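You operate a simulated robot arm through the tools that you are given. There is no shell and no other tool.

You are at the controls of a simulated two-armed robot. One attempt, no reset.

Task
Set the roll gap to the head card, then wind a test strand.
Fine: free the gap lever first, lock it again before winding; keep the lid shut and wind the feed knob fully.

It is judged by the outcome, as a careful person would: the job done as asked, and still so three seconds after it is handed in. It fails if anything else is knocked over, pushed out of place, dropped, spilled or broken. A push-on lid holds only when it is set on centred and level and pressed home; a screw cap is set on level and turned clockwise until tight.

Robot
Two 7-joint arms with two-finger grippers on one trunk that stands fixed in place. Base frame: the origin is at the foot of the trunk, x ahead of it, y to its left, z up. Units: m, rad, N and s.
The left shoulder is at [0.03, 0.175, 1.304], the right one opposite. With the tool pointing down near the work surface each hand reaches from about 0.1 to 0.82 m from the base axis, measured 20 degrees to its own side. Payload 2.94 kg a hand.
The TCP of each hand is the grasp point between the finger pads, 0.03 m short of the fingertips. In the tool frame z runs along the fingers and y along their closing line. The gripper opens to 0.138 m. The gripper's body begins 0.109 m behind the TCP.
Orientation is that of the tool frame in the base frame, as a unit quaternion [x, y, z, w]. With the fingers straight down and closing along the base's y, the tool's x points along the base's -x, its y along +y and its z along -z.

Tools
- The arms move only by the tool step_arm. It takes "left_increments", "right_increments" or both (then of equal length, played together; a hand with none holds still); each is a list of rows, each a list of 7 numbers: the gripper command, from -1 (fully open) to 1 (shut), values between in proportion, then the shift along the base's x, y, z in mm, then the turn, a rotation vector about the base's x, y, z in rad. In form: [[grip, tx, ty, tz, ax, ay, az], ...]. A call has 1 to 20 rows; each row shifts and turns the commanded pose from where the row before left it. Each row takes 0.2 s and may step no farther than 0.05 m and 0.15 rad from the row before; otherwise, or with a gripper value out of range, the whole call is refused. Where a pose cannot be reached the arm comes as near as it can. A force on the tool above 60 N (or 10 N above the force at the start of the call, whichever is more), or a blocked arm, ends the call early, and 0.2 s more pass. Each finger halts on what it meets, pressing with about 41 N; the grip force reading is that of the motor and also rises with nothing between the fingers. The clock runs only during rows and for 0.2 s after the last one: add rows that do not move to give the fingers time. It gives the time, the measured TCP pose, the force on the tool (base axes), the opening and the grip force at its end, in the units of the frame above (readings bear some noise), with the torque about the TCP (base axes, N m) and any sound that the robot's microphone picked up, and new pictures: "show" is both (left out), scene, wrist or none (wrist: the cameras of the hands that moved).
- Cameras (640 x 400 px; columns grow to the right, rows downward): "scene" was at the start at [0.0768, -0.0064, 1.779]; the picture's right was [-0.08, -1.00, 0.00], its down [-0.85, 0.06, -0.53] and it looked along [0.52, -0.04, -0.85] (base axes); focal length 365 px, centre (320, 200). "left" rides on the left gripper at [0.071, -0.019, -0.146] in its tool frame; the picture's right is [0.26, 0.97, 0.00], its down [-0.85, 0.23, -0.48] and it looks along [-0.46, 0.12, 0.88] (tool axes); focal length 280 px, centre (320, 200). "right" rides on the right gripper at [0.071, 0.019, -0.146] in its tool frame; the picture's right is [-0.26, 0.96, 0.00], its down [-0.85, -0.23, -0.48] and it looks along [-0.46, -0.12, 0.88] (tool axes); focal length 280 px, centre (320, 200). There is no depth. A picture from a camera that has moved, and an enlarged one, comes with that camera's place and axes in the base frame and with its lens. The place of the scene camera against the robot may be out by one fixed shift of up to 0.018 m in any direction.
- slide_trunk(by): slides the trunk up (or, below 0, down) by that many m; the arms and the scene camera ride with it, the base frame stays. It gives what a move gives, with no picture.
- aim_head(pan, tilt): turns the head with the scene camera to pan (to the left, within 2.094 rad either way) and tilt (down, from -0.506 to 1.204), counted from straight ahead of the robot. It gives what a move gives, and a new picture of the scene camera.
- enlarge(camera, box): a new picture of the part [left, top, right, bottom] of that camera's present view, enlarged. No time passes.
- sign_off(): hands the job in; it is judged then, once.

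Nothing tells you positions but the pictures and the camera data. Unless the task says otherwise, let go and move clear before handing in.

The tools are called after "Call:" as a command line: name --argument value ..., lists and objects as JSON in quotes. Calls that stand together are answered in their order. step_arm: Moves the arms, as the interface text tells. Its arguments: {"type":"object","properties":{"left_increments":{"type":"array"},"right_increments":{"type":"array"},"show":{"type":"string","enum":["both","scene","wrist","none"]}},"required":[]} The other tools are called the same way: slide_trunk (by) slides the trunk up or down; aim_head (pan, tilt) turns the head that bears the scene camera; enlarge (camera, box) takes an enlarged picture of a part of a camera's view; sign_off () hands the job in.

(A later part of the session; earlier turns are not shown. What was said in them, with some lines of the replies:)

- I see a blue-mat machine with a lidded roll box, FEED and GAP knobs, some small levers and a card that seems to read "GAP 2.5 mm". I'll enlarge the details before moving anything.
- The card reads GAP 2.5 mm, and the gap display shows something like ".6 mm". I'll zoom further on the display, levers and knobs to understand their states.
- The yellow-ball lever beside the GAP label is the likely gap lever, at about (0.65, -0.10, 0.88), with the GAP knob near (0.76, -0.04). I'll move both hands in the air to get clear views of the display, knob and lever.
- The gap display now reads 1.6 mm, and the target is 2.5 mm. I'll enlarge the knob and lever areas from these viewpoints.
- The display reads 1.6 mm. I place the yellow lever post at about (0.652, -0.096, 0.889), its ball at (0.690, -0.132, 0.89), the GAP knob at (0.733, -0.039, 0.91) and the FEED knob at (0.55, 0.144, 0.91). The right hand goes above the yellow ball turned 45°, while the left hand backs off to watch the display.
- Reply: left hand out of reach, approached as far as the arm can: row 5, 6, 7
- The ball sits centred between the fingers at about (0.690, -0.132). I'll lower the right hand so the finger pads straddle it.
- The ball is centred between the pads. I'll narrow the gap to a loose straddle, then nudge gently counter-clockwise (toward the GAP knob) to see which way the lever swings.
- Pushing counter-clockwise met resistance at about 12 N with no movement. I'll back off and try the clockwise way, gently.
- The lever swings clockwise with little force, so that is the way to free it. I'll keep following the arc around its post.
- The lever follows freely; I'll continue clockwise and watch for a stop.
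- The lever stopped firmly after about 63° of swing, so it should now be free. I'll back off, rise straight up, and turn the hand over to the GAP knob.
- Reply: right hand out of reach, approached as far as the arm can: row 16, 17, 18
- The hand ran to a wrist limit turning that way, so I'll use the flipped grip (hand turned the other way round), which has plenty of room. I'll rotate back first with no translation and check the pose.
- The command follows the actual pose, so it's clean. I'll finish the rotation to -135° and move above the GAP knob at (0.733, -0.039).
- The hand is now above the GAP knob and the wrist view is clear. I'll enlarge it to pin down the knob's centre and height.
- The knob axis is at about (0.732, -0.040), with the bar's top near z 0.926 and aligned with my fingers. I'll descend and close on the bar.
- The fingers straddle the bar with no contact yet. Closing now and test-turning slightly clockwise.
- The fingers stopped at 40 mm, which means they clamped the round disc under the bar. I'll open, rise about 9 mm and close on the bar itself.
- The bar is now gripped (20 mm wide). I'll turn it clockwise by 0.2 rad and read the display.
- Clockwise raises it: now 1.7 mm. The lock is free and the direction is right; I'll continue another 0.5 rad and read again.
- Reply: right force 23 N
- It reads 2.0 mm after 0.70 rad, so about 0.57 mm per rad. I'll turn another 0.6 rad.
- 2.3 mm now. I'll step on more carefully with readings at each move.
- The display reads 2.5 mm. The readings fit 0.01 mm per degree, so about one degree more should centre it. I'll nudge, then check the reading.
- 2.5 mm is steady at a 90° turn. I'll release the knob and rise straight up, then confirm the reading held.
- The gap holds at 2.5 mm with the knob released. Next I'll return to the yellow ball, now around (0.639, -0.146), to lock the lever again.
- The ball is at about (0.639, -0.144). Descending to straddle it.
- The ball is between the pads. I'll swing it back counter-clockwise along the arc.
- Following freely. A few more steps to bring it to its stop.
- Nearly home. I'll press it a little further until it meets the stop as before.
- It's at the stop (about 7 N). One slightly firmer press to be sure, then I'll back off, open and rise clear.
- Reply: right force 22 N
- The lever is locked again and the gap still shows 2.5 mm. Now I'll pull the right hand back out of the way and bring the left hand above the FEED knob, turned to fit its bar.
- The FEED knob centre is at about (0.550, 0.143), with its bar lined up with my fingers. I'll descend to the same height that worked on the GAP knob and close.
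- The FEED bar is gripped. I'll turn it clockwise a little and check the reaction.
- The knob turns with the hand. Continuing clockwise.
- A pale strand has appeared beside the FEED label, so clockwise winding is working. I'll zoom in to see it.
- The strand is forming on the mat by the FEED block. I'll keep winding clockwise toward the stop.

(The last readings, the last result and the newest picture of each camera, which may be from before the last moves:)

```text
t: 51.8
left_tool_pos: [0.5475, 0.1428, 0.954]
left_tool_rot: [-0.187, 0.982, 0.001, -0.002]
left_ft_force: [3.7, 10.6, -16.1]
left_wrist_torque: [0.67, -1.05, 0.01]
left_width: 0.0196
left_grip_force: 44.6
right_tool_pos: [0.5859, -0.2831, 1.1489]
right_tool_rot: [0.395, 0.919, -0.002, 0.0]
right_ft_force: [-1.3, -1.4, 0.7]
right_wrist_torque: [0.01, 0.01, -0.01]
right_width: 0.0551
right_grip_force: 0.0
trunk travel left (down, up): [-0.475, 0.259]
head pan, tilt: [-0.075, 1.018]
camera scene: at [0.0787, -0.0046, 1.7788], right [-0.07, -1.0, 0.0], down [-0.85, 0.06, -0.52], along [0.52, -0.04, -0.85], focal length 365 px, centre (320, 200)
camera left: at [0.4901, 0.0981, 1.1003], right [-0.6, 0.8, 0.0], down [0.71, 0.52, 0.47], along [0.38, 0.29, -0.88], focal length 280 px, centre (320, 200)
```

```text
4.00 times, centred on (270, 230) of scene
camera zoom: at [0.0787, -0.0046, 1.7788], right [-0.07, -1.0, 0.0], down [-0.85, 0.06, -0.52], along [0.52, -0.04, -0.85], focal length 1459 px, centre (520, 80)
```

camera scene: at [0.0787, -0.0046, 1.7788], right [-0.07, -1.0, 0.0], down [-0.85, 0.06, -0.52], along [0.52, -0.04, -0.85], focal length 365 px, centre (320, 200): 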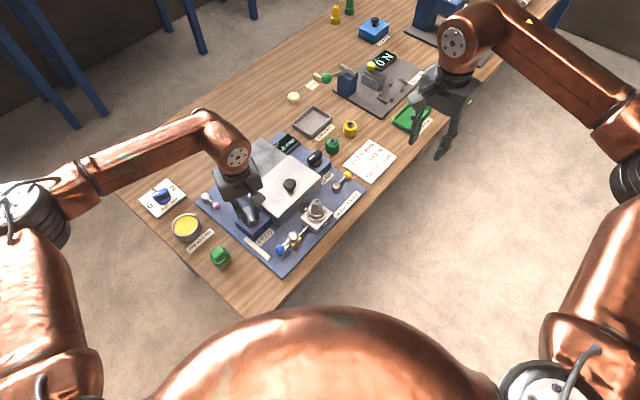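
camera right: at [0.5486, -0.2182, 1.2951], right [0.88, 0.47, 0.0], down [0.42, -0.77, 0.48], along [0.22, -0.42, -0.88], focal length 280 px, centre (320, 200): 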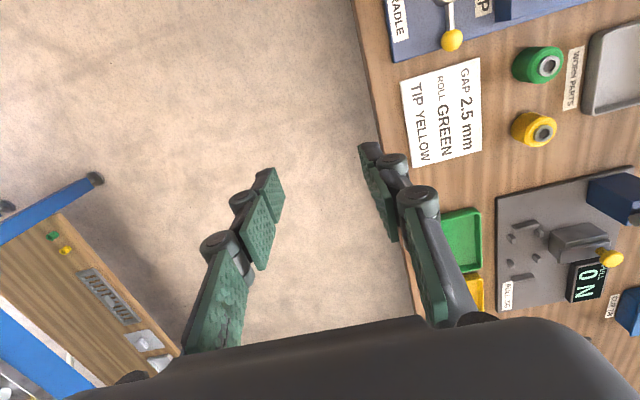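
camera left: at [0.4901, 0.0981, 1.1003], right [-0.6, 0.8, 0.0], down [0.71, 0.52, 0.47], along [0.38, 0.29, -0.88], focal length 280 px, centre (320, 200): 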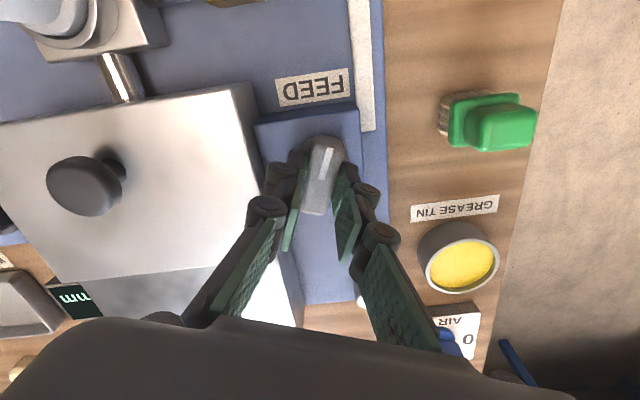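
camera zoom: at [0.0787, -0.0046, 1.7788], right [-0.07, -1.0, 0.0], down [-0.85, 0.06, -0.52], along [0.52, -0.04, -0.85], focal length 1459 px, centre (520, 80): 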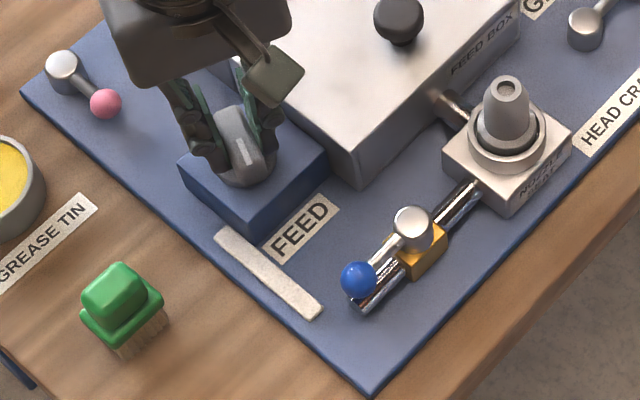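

The strand is growing with the winding (about 113° so far). I'll turn another 0.6 rad, watching for the wrist limit or the knob's stop.

Call:
step_arm --left_increments '[[1, 0, 0, 0, 0, 0, -0.12], [1, 0, 0, 0, 0, 0, -0.12], [1, 0, 0, 0, 0, 0, -0.12], [1, 0, 0, 0, 0, 0, -0.12], [1, 0, 0, 0, 0, 0, -0.12], [1, 0, 0, 0, 0, 0, 0]]' --show "both"

Call:
enlarge --camera "scene" --box '[190, 180, 350, 280]'

```text
t: 53.2
left_tool_pos: [0.5481, 0.1433, 0.9546]
left_tool_rot: [0.112, 0.994, -0.001, -0.001]
left_ft_force: [-0.5, 15.2, -16.5]
left_wrist_torque: [0.39, 0.13, -0.01]
left_width: 0.0196
left_grip_force: 44.8
right_tool_pos: [0.5851, -0.2818, 1.1505]
right_tool_rot: [0.395, 0.919, -0.002, 0.0]
right_ft_force: [0.4, -0.4, -0.5]
right_wrist_torque: [-0.02, 0.01, 0.03]
right_width: 0.0555
right_grip_force: 0.1
trunk travel left (down, up): [-0.475, 0.259]
head pan, tilt: [-0.075, 1.018]
camera scene: at [0.0785, -0.0036, 1.7788], right [-0.08, -1.0, 0.0], down [-0.85, 0.06, -0.52], along [0.52, -0.04, -0.85], focal length 365 px, centre (320, 200)
camera left: at [0.4756, 0.1399, 1.1004], right [-0.04, 1.0, 0.0], down [0.88, 0.04, 0.47], along [0.47, 0.02, -0.88], focal length 280 px, centre (320, 200)
```

scene: 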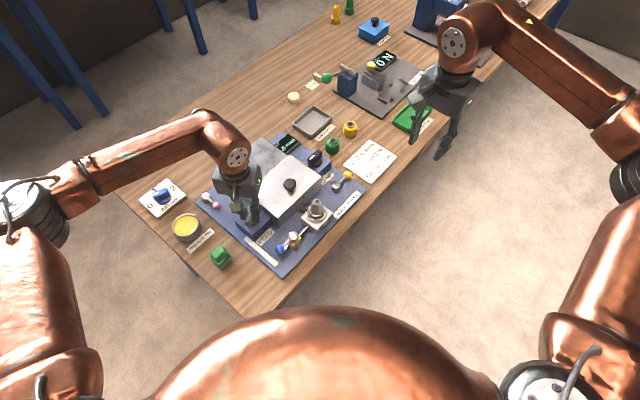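
left: 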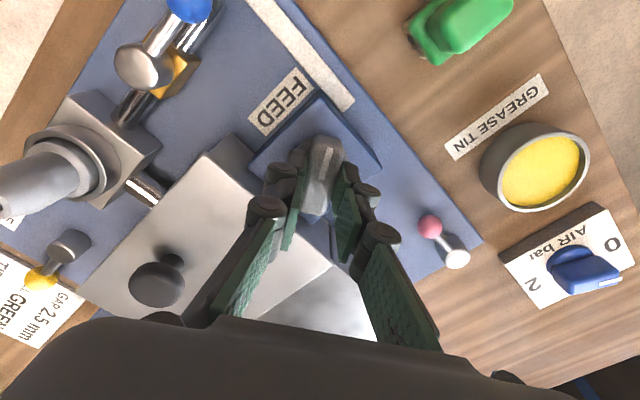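

```text
4.00 times, centred on (270, 230) of scene
camera zoom: at [0.0785, -0.0036, 1.7788], right [-0.08, -1.0, 0.0], down [-0.85, 0.06, -0.52], along [0.52, -0.04, -0.85], focal length 1459 px, centre (520, 80)
```

zoom: 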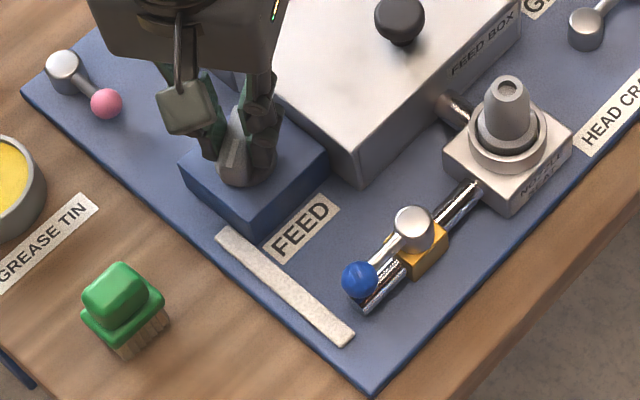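

About 148° wound; the wrist limit is near, so I'll release, rise and regrip after turning the hand back 180°.

Call:
step_arm --left_increments '[[0.4, 0, 0, 0, 0, 0, 0], [0.2, 0, 0, 0, 0, 0, 0], [0.2, 0, 0, 45, 0, 0, 0], [0.2, 0, 0, 0, 0, 0, 0.1428], [0.2, 0, 0, 0, 0, 0, 0.1428], [0.2, 0, 0, 0, 0, 0, 0.1428], [0.2, 0, 0, 0, 0, 0, 0.1428], [0.2, 0, 0, 0, 0, 0, 0.1428], [0.2, 0, 0, 0, 0, 0, 0.1428], [0.2, 0, 0, 0, 0, 0, 0.1428], [0.2, 0, 0, 0, 0, 0, 0.1428], [0.2, 0, 0, 0, 0, 0, 0.1428], [0.2, 0, 0, 0, 0, 0, 0.1428], [0.2, 0, 0, 0, 0, 0, 0.1428], [0.2, 0, 0, 0, 0, 0, 0.1428], [0.2, 0, 0, 0, 0, 0, 0.1428], [0.2, 0, 0, 0, 0, 0, 0.1428], [0.2, 0, 0, 0, 0, 0, 0.1428], [0.2, 0, 0, 0, 0, 0, 0.1428], [0.2, 0, 0, 0, 0, 0, 0.1428]]' --show "none"

Call:
step_arm --left_increments '[[0.2, 0, 0, 0, 0, 0, 0.1428], [0.2, 0, 0, 0, 0, 0, 0.1428], [0.2, 0, 0, 0, 0, 0, 0.1428], [0.2, 0, 0, 0, 0, 0, 0.1428], [0.2, 0, 0, 0, 0, 0, 0.1428], [0.2, 0, 0, 0, 0, 0, 0]]' --show "wrist"

```text
t: 57.4
left_tool_pos: [0.547, 0.1428, 1.0]
left_tool_rot: [0.892, -0.452, 0.0, 0.0]
left_ft_force: [-0.3, 0.0, -0.4]
left_wrist_torque: [-0.05, 0.0, 0.02]
left_width: 0.055
left_grip_force: 0.1
right_tool_pos: [0.5843, -0.2821, 1.1503]
right_tool_rot: [0.395, 0.919, -0.001, 0.0]
right_ft_force: [0.2, -0.9, 0.5]
right_wrist_torque: [0.0, -0.01, 0.0]
right_width: 0.0553
right_grip_force: 0.0
trunk travel left (down, up): [-0.475, 0.259]
head pan, tilt: [-0.075, 1.018]
```

```text
t: 58.8
left_tool_pos: [0.5489, 0.1416, 0.9999]
left_tool_rot: [0.994, -0.112, 0.0, 0.0]
left_ft_force: [0.3, -1.2, -0.5]
left_wrist_torque: [-0.02, -0.02, 0.02]
left_width: 0.0553
left_grip_force: 0.1
right_tool_pos: [0.5843, -0.2834, 1.15]
right_tool_rot: [0.395, 0.918, -0.001, 0.0]
right_ft_force: [-1.3, 0.2, 0.6]
right_wrist_torque: [-0.01, -0.02, -0.01]
right_width: 0.055
right_grip_force: 0.0
trunk travel left (down, up): [-0.475, 0.259]
head pan, tilt: [-0.075, 1.018]
camera left: at [0.6219, 0.1435, 1.1462], right [0.04, -1.0, 0.0], down [-0.88, -0.04, 0.48], along [-0.48, -0.02, -0.88], focal length 280 px, centre (320, 200)
```

left: 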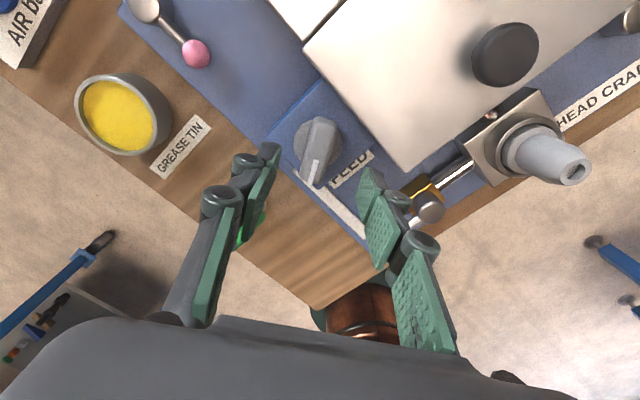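

The bar is between the fingers again. Descend, grip, and continue clockwise.

Call:
step_arm --left_increments '[[0.2, 0, 0, -30, 0, 0, 0], [0.2, 0, 0, -16, 0, 0, 0], [0.2, 0, 0, 0, 0, 0, 0], [1, 0, 0, 0, 0, 0, 0], [1, 0, 0, 0, 0, 0, 0], [1, 0, 0, 0, 0, 0, 0], [1, 0, 0, 0, 0, 0, 0], [1, 0, 0, 0, 0, 0, -0.1], [1, 0, 0, 0, 0, 0, -0.1], [1, 0, 0, 0, 0, 0, -0.1], [1, 0, 0, 0, 0, 0, 0]]' --show "both"

Call:
enlarge --camera "scene" --box '[190, 180, 350, 280]'

```text
t: 61.2
left_tool_pos: [0.5499, 0.1431, 0.9548]
left_tool_rot: [0.966, -0.259, 0.0, -0.001]
left_ft_force: [9.1, 15.7, 12.0]
left_wrist_torque: [1.1, 0.85, 0.0]
left_width: 0.0196
left_grip_force: 44.6
right_tool_pos: [0.5851, -0.2822, 1.1507]
right_tool_rot: [0.394, 0.919, -0.002, 0.0]
right_ft_force: [-0.6, 0.2, -0.2]
right_wrist_torque: [0.0, -0.01, -0.02]
right_width: 0.0552
right_grip_force: 0.1
trunk travel left (down, up): [-0.475, 0.259]
head pan, tilt: [-0.075, 1.018]
camera scene: at [0.077, -0.0043, 1.7791], right [-0.08, -1.0, 0.0], down [-0.85, 0.06, -0.53], along [0.52, -0.04, -0.85], focal length 365 px, centre (320, 200)
camera left: at [0.6194, 0.1238, 1.1008], right [-0.26, -0.97, 0.0], down [-0.85, 0.23, 0.47], along [-0.46, 0.12, -0.88], focal length 280 px, centre (320, 200)
```

scene: 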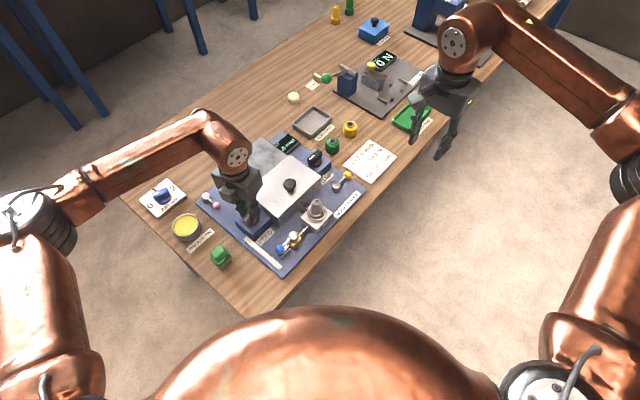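
left: 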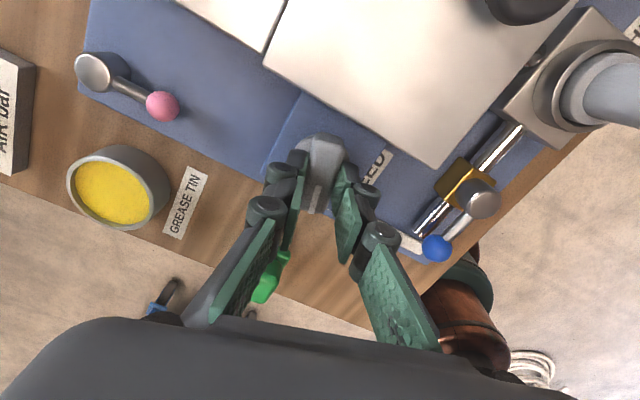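

```text
4.00 times, centred on (270, 230) of scene
camera zoom: at [0.077, -0.0043, 1.7791], right [-0.08, -1.0, 0.0], down [-0.85, 0.06, -0.53], along [0.52, -0.04, -0.85], focal length 1459 px, centre (520, 80)
```

zoom: 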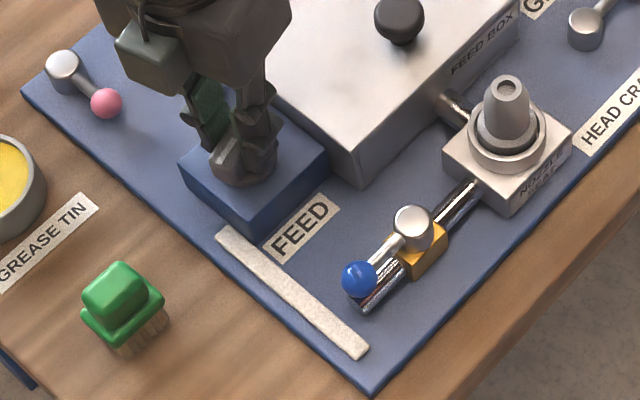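

Strand still lengthening. Continue in smaller batches until the stop.

Call:
step_arm --left_increments '[[1, 0, 0, 0, 0, 0, -0.1], [1, 0, 0, 0, 0, 0, -0.1], [1, 0, 0, 0, 0, 0, -0.1], [1, 0, 0, 0, 0, 0, -0.1], [1, 0, 0, 0, 0, 0, 0]]' --show "wrist"

Call:
enlarge --camera "scene" --box '[190, 180, 350, 280]'

```text
t: 62.4
left_tool_pos: [0.5498, 0.145, 0.9548]
left_tool_rot: [0.895, -0.446, 0.001, 0.0]
left_ft_force: [14.6, 21.0, 19.9]
left_wrist_torque: [1.14, 0.09, 0.0]
left_width: 0.0196
left_grip_force: 43.9
right_tool_pos: [0.5844, -0.2819, 1.1508]
right_tool_rot: [0.396, 0.918, -0.001, -0.001]
right_ft_force: [0.2, -0.9, 0.7]
right_wrist_torque: [0.0, 0.02, -0.03]
right_width: 0.0553
right_grip_force: 0.1
trunk travel left (down, up): [-0.475, 0.259]
head pan, tilt: [-0.075, 1.018]
camera left: at [0.6063, 0.0979, 1.1008], right [-0.61, -0.79, 0.0], down [-0.7, 0.54, 0.47], along [-0.37, 0.29, -0.88], focal length 280 px, centre (320, 200)
```

left: 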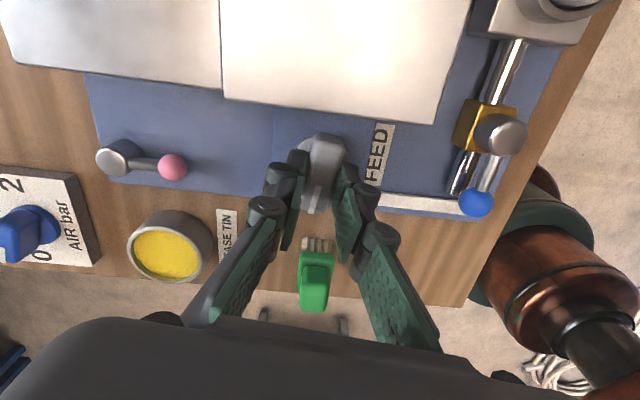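

```text
4.00 times, centred on (270, 230) of scene
camera zoom: at [0.077, -0.0035, 1.7791], right [-0.08, -1.0, 0.0], down [-0.85, 0.06, -0.53], along [0.52, -0.04, -0.85], focal length 1459 px, centre (520, 80)
```

zoom: 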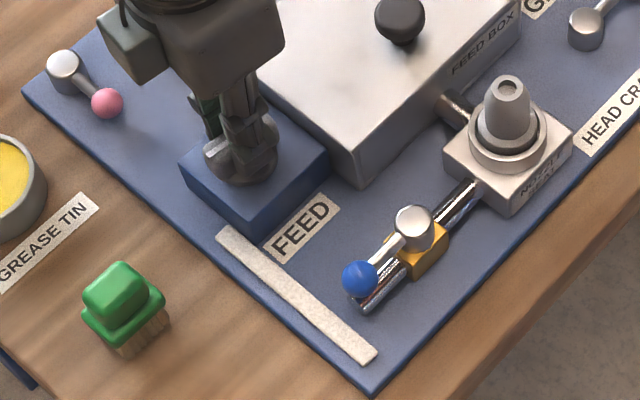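

The strand end moved only a little this time and forces rose. I'll look at whether the bar is still following the fingers.

Call:
enlarge --camera "left" --box '[250, 110, 390, 230]'

```text
3.33 times, centred on (320, 170) of left
camera zoom: at [0.6063, 0.0979, 1.1008], right [-0.61, -0.79, 0.0], down [-0.7, 0.54, 0.47], along [-0.37, 0.29, -0.88], focal length 935 px, centre (320, 300)
```

zoom: 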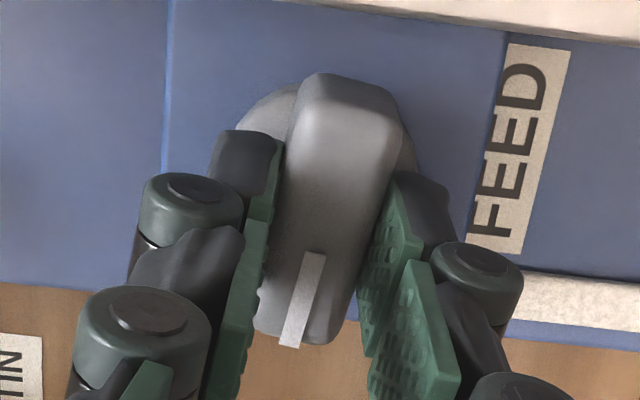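

The bar is still aligned with the fingers. I'll push on a bit more and watch the force and the strand.

Call:
step_arm --left_increments '[[1, 0, 0, 0, 0, 0, -0.08], [1, 0, 0, 0, 0, 0, -0.08], [1, 0, 0, 0, 0, 0, 0]]' --show "wrist"

Call:
enlarge --camera "left" --box '[250, 110, 390, 230]'

Call:
enlarge --camera "scene" --box '[190, 180, 350, 280]'

```text
t: 63.2
left_tool_pos: [0.5494, 0.1452, 0.9546]
left_tool_rot: [0.856, -0.517, 0.001, -0.001]
left_ft_force: [14.4, 22.4, 24.3]
left_wrist_torque: [0.3, -0.57, -0.01]
left_width: 0.0197
left_grip_force: 44.7
right_tool_pos: [0.5839, -0.2815, 1.1496]
right_tool_rot: [0.395, 0.919, -0.002, -0.001]
right_ft_force: [1.0, 0.0, -0.3]
right_wrist_torque: [0.01, -0.02, 0.0]
right_width: 0.0552
right_grip_force: 0.1
trunk travel left (down, up): [-0.475, 0.259]
head pan, tilt: [-0.075, 1.018]
camera left: at [0.5984, 0.0894, 1.1008], right [-0.73, -0.68, 0.0], down [-0.6, 0.64, 0.47], along [-0.32, 0.35, -0.88], focal length 280 px, centre (320, 200)
```

left: 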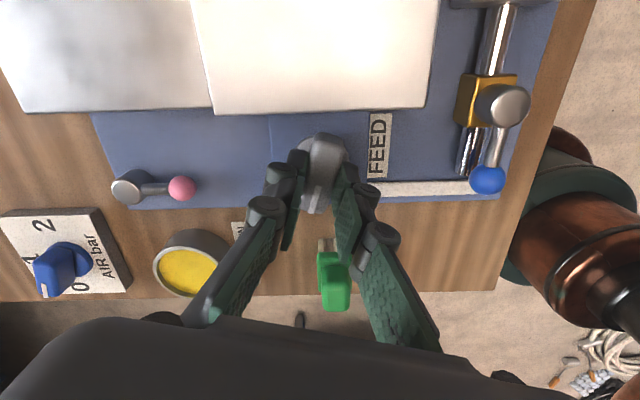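

```text
3.33 times, centred on (320, 170) of left
camera zoom: at [0.5984, 0.0894, 1.1008], right [-0.73, -0.68, 0.0], down [-0.6, 0.64, 0.47], along [-0.32, 0.35, -0.88], focal length 935 px, centre (320, 300)
```

zoom: 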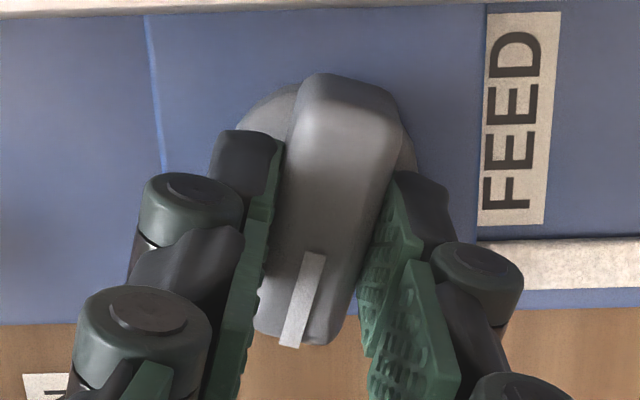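

```text
4.00 times, centred on (270, 230) of scene
camera zoom: at [0.0765, -0.0032, 1.7791], right [-0.08, -1.0, 0.0], down [-0.85, 0.06, -0.53], along [0.52, -0.04, -0.85], focal length 1459 px, centre (520, 80)
```

zoom: 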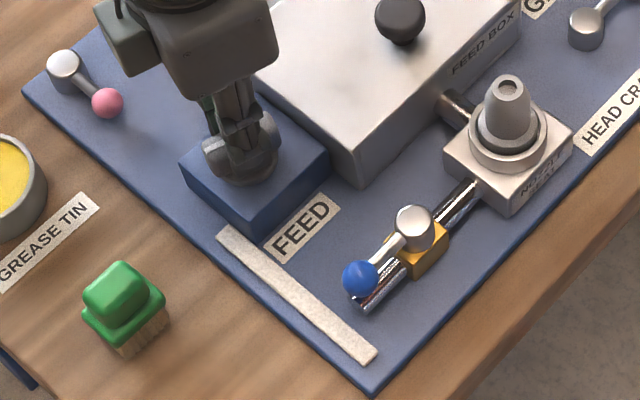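

The knob still turns though the strand no longer lengthens. "Fully" means to its stop, so I'll continue until it stops.

Call:
step_arm --left_increments '[[1, 0, 0, 0, 0, 0, -0.1], [1, 0, 0, 0, 0, 0, -0.1], [1, 0, 0, 0, 0, 0, -0.1], [1, 0, 0, 0, 0, 0, -0.1], [1, 0, 0, 0, 0, 0, -0.1], [1, 0, 0, 0, 0, 0, 0]]' --show "wrist"

Call:
enlarge --camera "left" --box '[250, 110, 390, 230]'

Call:
enlarge --camera "scene" --box '[190, 180, 350, 280]'

```text
t: 64.6
left_tool_pos: [0.5487, 0.1435, 0.953]
left_tool_rot: [-0.703, 0.712, 0.0, 0.001]
left_ft_force: [19.6, 17.0, 10.3]
left_wrist_torque: [0.0, -0.6, 2.32]
left_width: 0.0317
left_grip_force: 45.2
right_tool_pos: [0.5859, -0.2813, 1.1491]
right_tool_rot: [0.397, 0.918, -0.001, 0.0]
right_ft_force: [0.3, -0.8, 0.0]
right_wrist_torque: [0.01, -0.02, 0.03]
right_width: 0.0551
right_grip_force: 0.1
trunk travel left (down, up): [-0.475, 0.259]
head pan, tilt: [-0.075, 1.018]
camera left: at [0.567, 0.0717, 1.0985], right [-0.97, -0.25, 0.0], down [-0.22, 0.85, 0.48], along [-0.12, 0.46, -0.88], focal length 280 px, centre (320, 200)
```

left: 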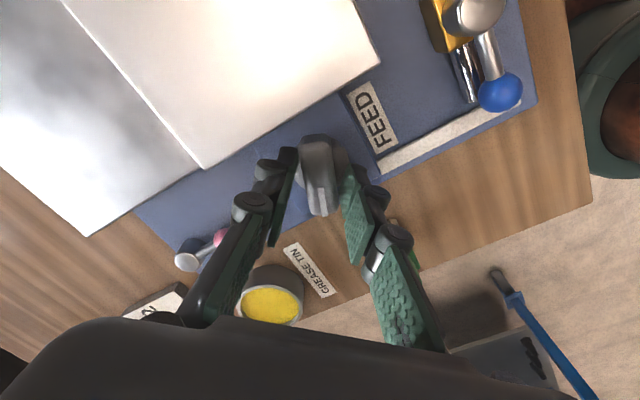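

```text
3.33 times, centred on (320, 170) of left
camera zoom: at [0.567, 0.0717, 1.0985], right [-0.97, -0.25, 0.0], down [-0.22, 0.85, 0.48], along [-0.12, 0.46, -0.88], focal length 935 px, centre (320, 300)
```

zoom: 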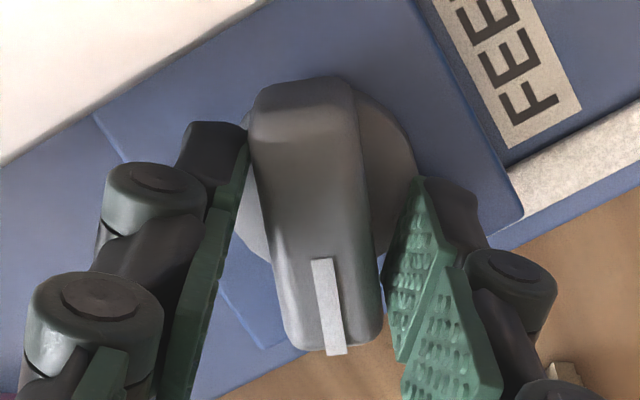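

```text
4.00 times, centred on (270, 230) of scene
camera zoom: at [0.0786, -0.0036, 1.7788], right [-0.08, -1.0, 0.0], down [-0.85, 0.06, -0.52], along [0.52, -0.04, -0.85], focal length 1459 px, centre (520, 80)
```

zoom: 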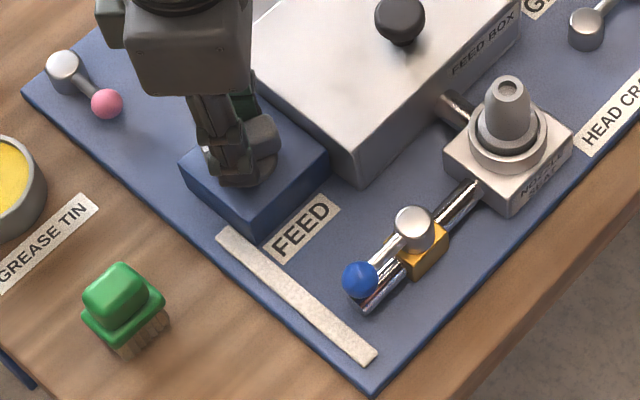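

The fingers now twist against the bar with about 2.3 N·m, so the knob is at its end stop (roughly 210°). I'll relax the twist, open and rise clear, then check the result.

Call:
step_arm --left_increments '[[0.6, 0, 0, 0, 0, 0, 0], [0.2, 0, 0, 0, 0, 0, 0], [0.2, 0, 0, 0, 0, 0, 0], [0.2, 0, 0, 45, 0, 0, 0], [0.2, 0, 0, 50, 0, 0, 0], [0.2, 0, 0, 50, 0, 0, 0], [0.2, 0, 0, 0, 0, 0, 0]]'

Call:
enlarge --camera "left" --box '[200, 50, 480, 240]'

Call:
enlarge --camera "scene" --box '[190, 120, 390, 280]'

```text
t: 66.2
left_tool_pos: [0.5465, 0.1404, 1.0977]
left_tool_rot: [-0.702, 0.712, 0.0, 0.001]
left_ft_force: [0.2, 0.1, -0.2]
left_wrist_torque: [0.0, 0.03, -0.02]
left_width: 0.0549
left_grip_force: 0.1
right_tool_pos: [0.5845, -0.2831, 1.1493]
right_tool_rot: [0.395, 0.918, -0.001, -0.002]
right_ft_force: [-0.3, -0.6, -0.1]
right_wrist_torque: [0.0, 0.02, -0.03]
right_width: 0.0554
right_grip_force: 0.1
trunk travel left (down, up): [-0.475, 0.259]
head pan, tilt: [-0.075, 1.018]
camera scene: at [0.0776, -0.0058, 1.7789], right [-0.08, -1.0, 0.0], down [-0.85, 0.06, -0.53], along [0.52, -0.04, -0.85], focal length 365 px, centre (320, 200)
camera left: at [0.5649, 0.0678, 1.2441], right [-0.97, -0.25, 0.0], down [-0.22, 0.85, 0.48], along [-0.12, 0.46, -0.88], focal length 280 px, centre (320, 200)
```

scene: 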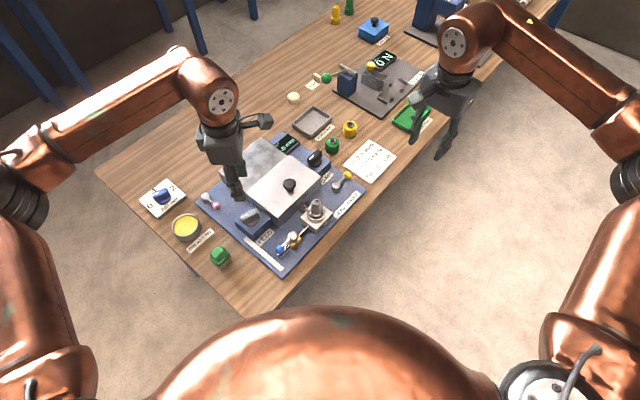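
left: 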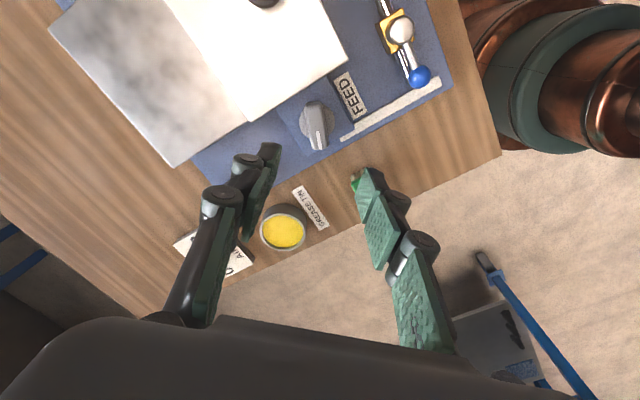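

```text
2.11 times, centred on (340, 145) of left
camera zoom: at [0.5649, 0.0678, 1.2441], right [-0.97, -0.25, 0.0], down [-0.22, 0.85, 0.48], along [-0.12, 0.46, -0.88], focal length 590 px, centre (278, 316)
```

zoom: 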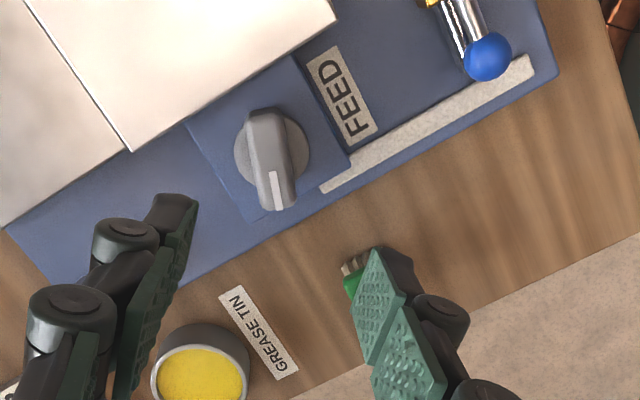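

```text
2.50 times, centred on (290, 200) of scene
camera zoom: at [0.0776, -0.0058, 1.7789], right [-0.08, -1.0, 0.0], down [-0.85, 0.06, -0.53], along [0.52, -0.04, -0.85], focal length 912 px, centre (395, 200)
```

zoom: 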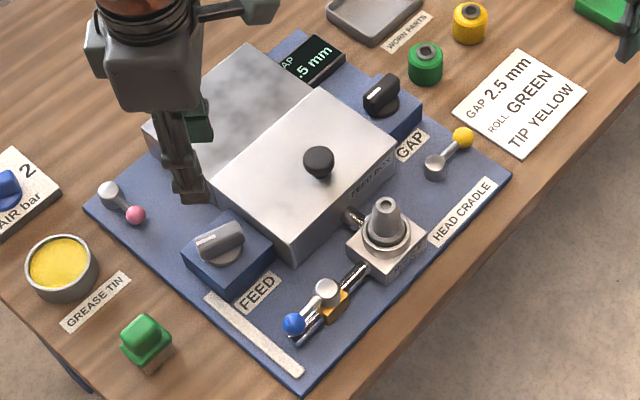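

The FEED knob sits at its stop, a full test strand lies on the mat, the lid is shut, the yellow lever is back in its locked position and the gap shows 2.5 mm. I'll move the left hand clear and take one last look.

Call:
step_arm --left_increments '[[0, 0, 0, 45, 0, 0, 0], [0, 0, 15, 45, 0, 0, 0], [0, -10, 30, 20, 0, 0, 0], [0, -10, 30, 0, 0, 0, 0], [0, -10, 30, 0, 0, 0, 0], [0, -10, 30, 0, 0, 0, 0], [0, 0, 0, 0, 0, 0, 0]]' --show "scene"

Call:
enlarge --camera "scene" --box '[190, 120, 390, 280]'

Call:
enlarge --camera "scene" --box '[260, 120, 390, 200]'

```text
t: 67.8
left_tool_pos: [0.5077, 0.2757, 1.2089]
left_tool_rot: [-0.701, 0.713, 0.0, 0.001]
left_ft_force: [0.6, -0.6, 0.3]
left_wrist_torque: [0.03, 0.0, -0.01]
left_width: 0.0691
left_grip_force: 0.1
right_tool_pos: [0.5853, -0.2835, 1.1503]
right_tool_rot: [0.396, 0.918, 0.0, -0.001]
right_ft_force: [0.3, -0.6, -0.4]
right_wrist_torque: [0.04, 0.01, 0.01]
right_width: 0.0552
right_grip_force: 0.2
trunk travel left (down, up): [-0.475, 0.259]
head pan, tilt: [-0.075, 1.018]
camera scene: at [0.0778, -0.0072, 1.7789], right [-0.08, -1.0, 0.0], down [-0.85, 0.06, -0.53], along [0.52, -0.04, -0.85], focal length 365 px, centre (320, 200)
```

scene: 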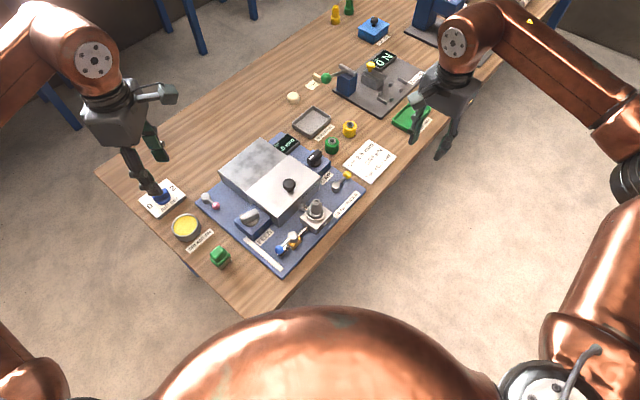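

```text
2.50 times, centred on (290, 200) of scene
camera zoom: at [0.0778, -0.0072, 1.7789], right [-0.08, -1.0, 0.0], down [-0.85, 0.06, -0.53], along [0.52, -0.04, -0.85], focal length 912 px, centre (395, 200)
```

zoom: 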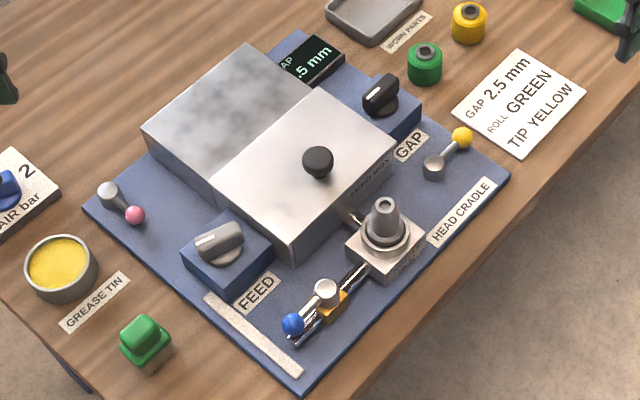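

```text
4.92 times, centred on (325, 160) of scene
camera zoom: at [0.0778, -0.0072, 1.7789], right [-0.08, -1.0, 0.0], down [-0.85, 0.06, -0.53], along [0.52, -0.04, -0.85], focal length 1796 px, centre (295, 397)
```

zoom: 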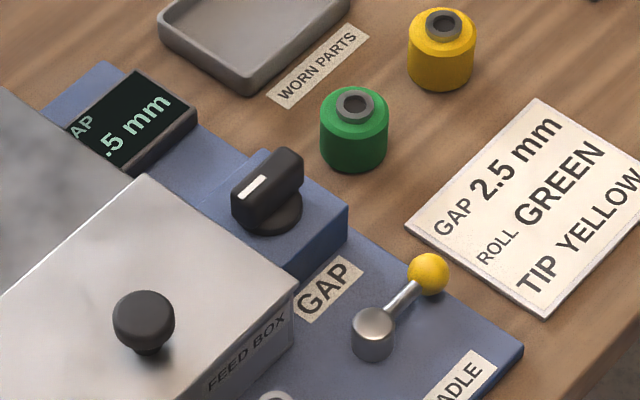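

The gap reads 2.5 mm, the gap lever is back where it was locked, the lid is shut, the feed knob is at its stop and the test strand is out. Both hands are clear, so I'm handing the job in.

Call:
sign_off

```text
The job is handed in.
```

The roll gap is set to the card's 2.5 mm, and a test strand has been wound with the lid shut throughout. I've handed the job in.

- **Gap lever:** I took the yellow-ball lever beside the GAP label to be the gap lever. I swung it clockwise to its far stop to free it, and back to its starting stop before winding. I did not try turning the GAP knob with the lever locked, so I haven't tested that it holds.
- **Gap:** I turned the GAP knob 90° clockwise, taking the display from 1.6 mm to 2.5 mm. It still showed 2.5 mm after the lever was locked. After winding, the scene camera showed ".5 mm", with the first digit hidden by the box.
- **Feed knob:** I wound it clockwise to its end stop, about 210° in two grips. The strand stopped growing just before the stop and lies on the mat beside the FEED label.

Both hands are clear of the bench, and in the last pictures nothing else on it looked moved.
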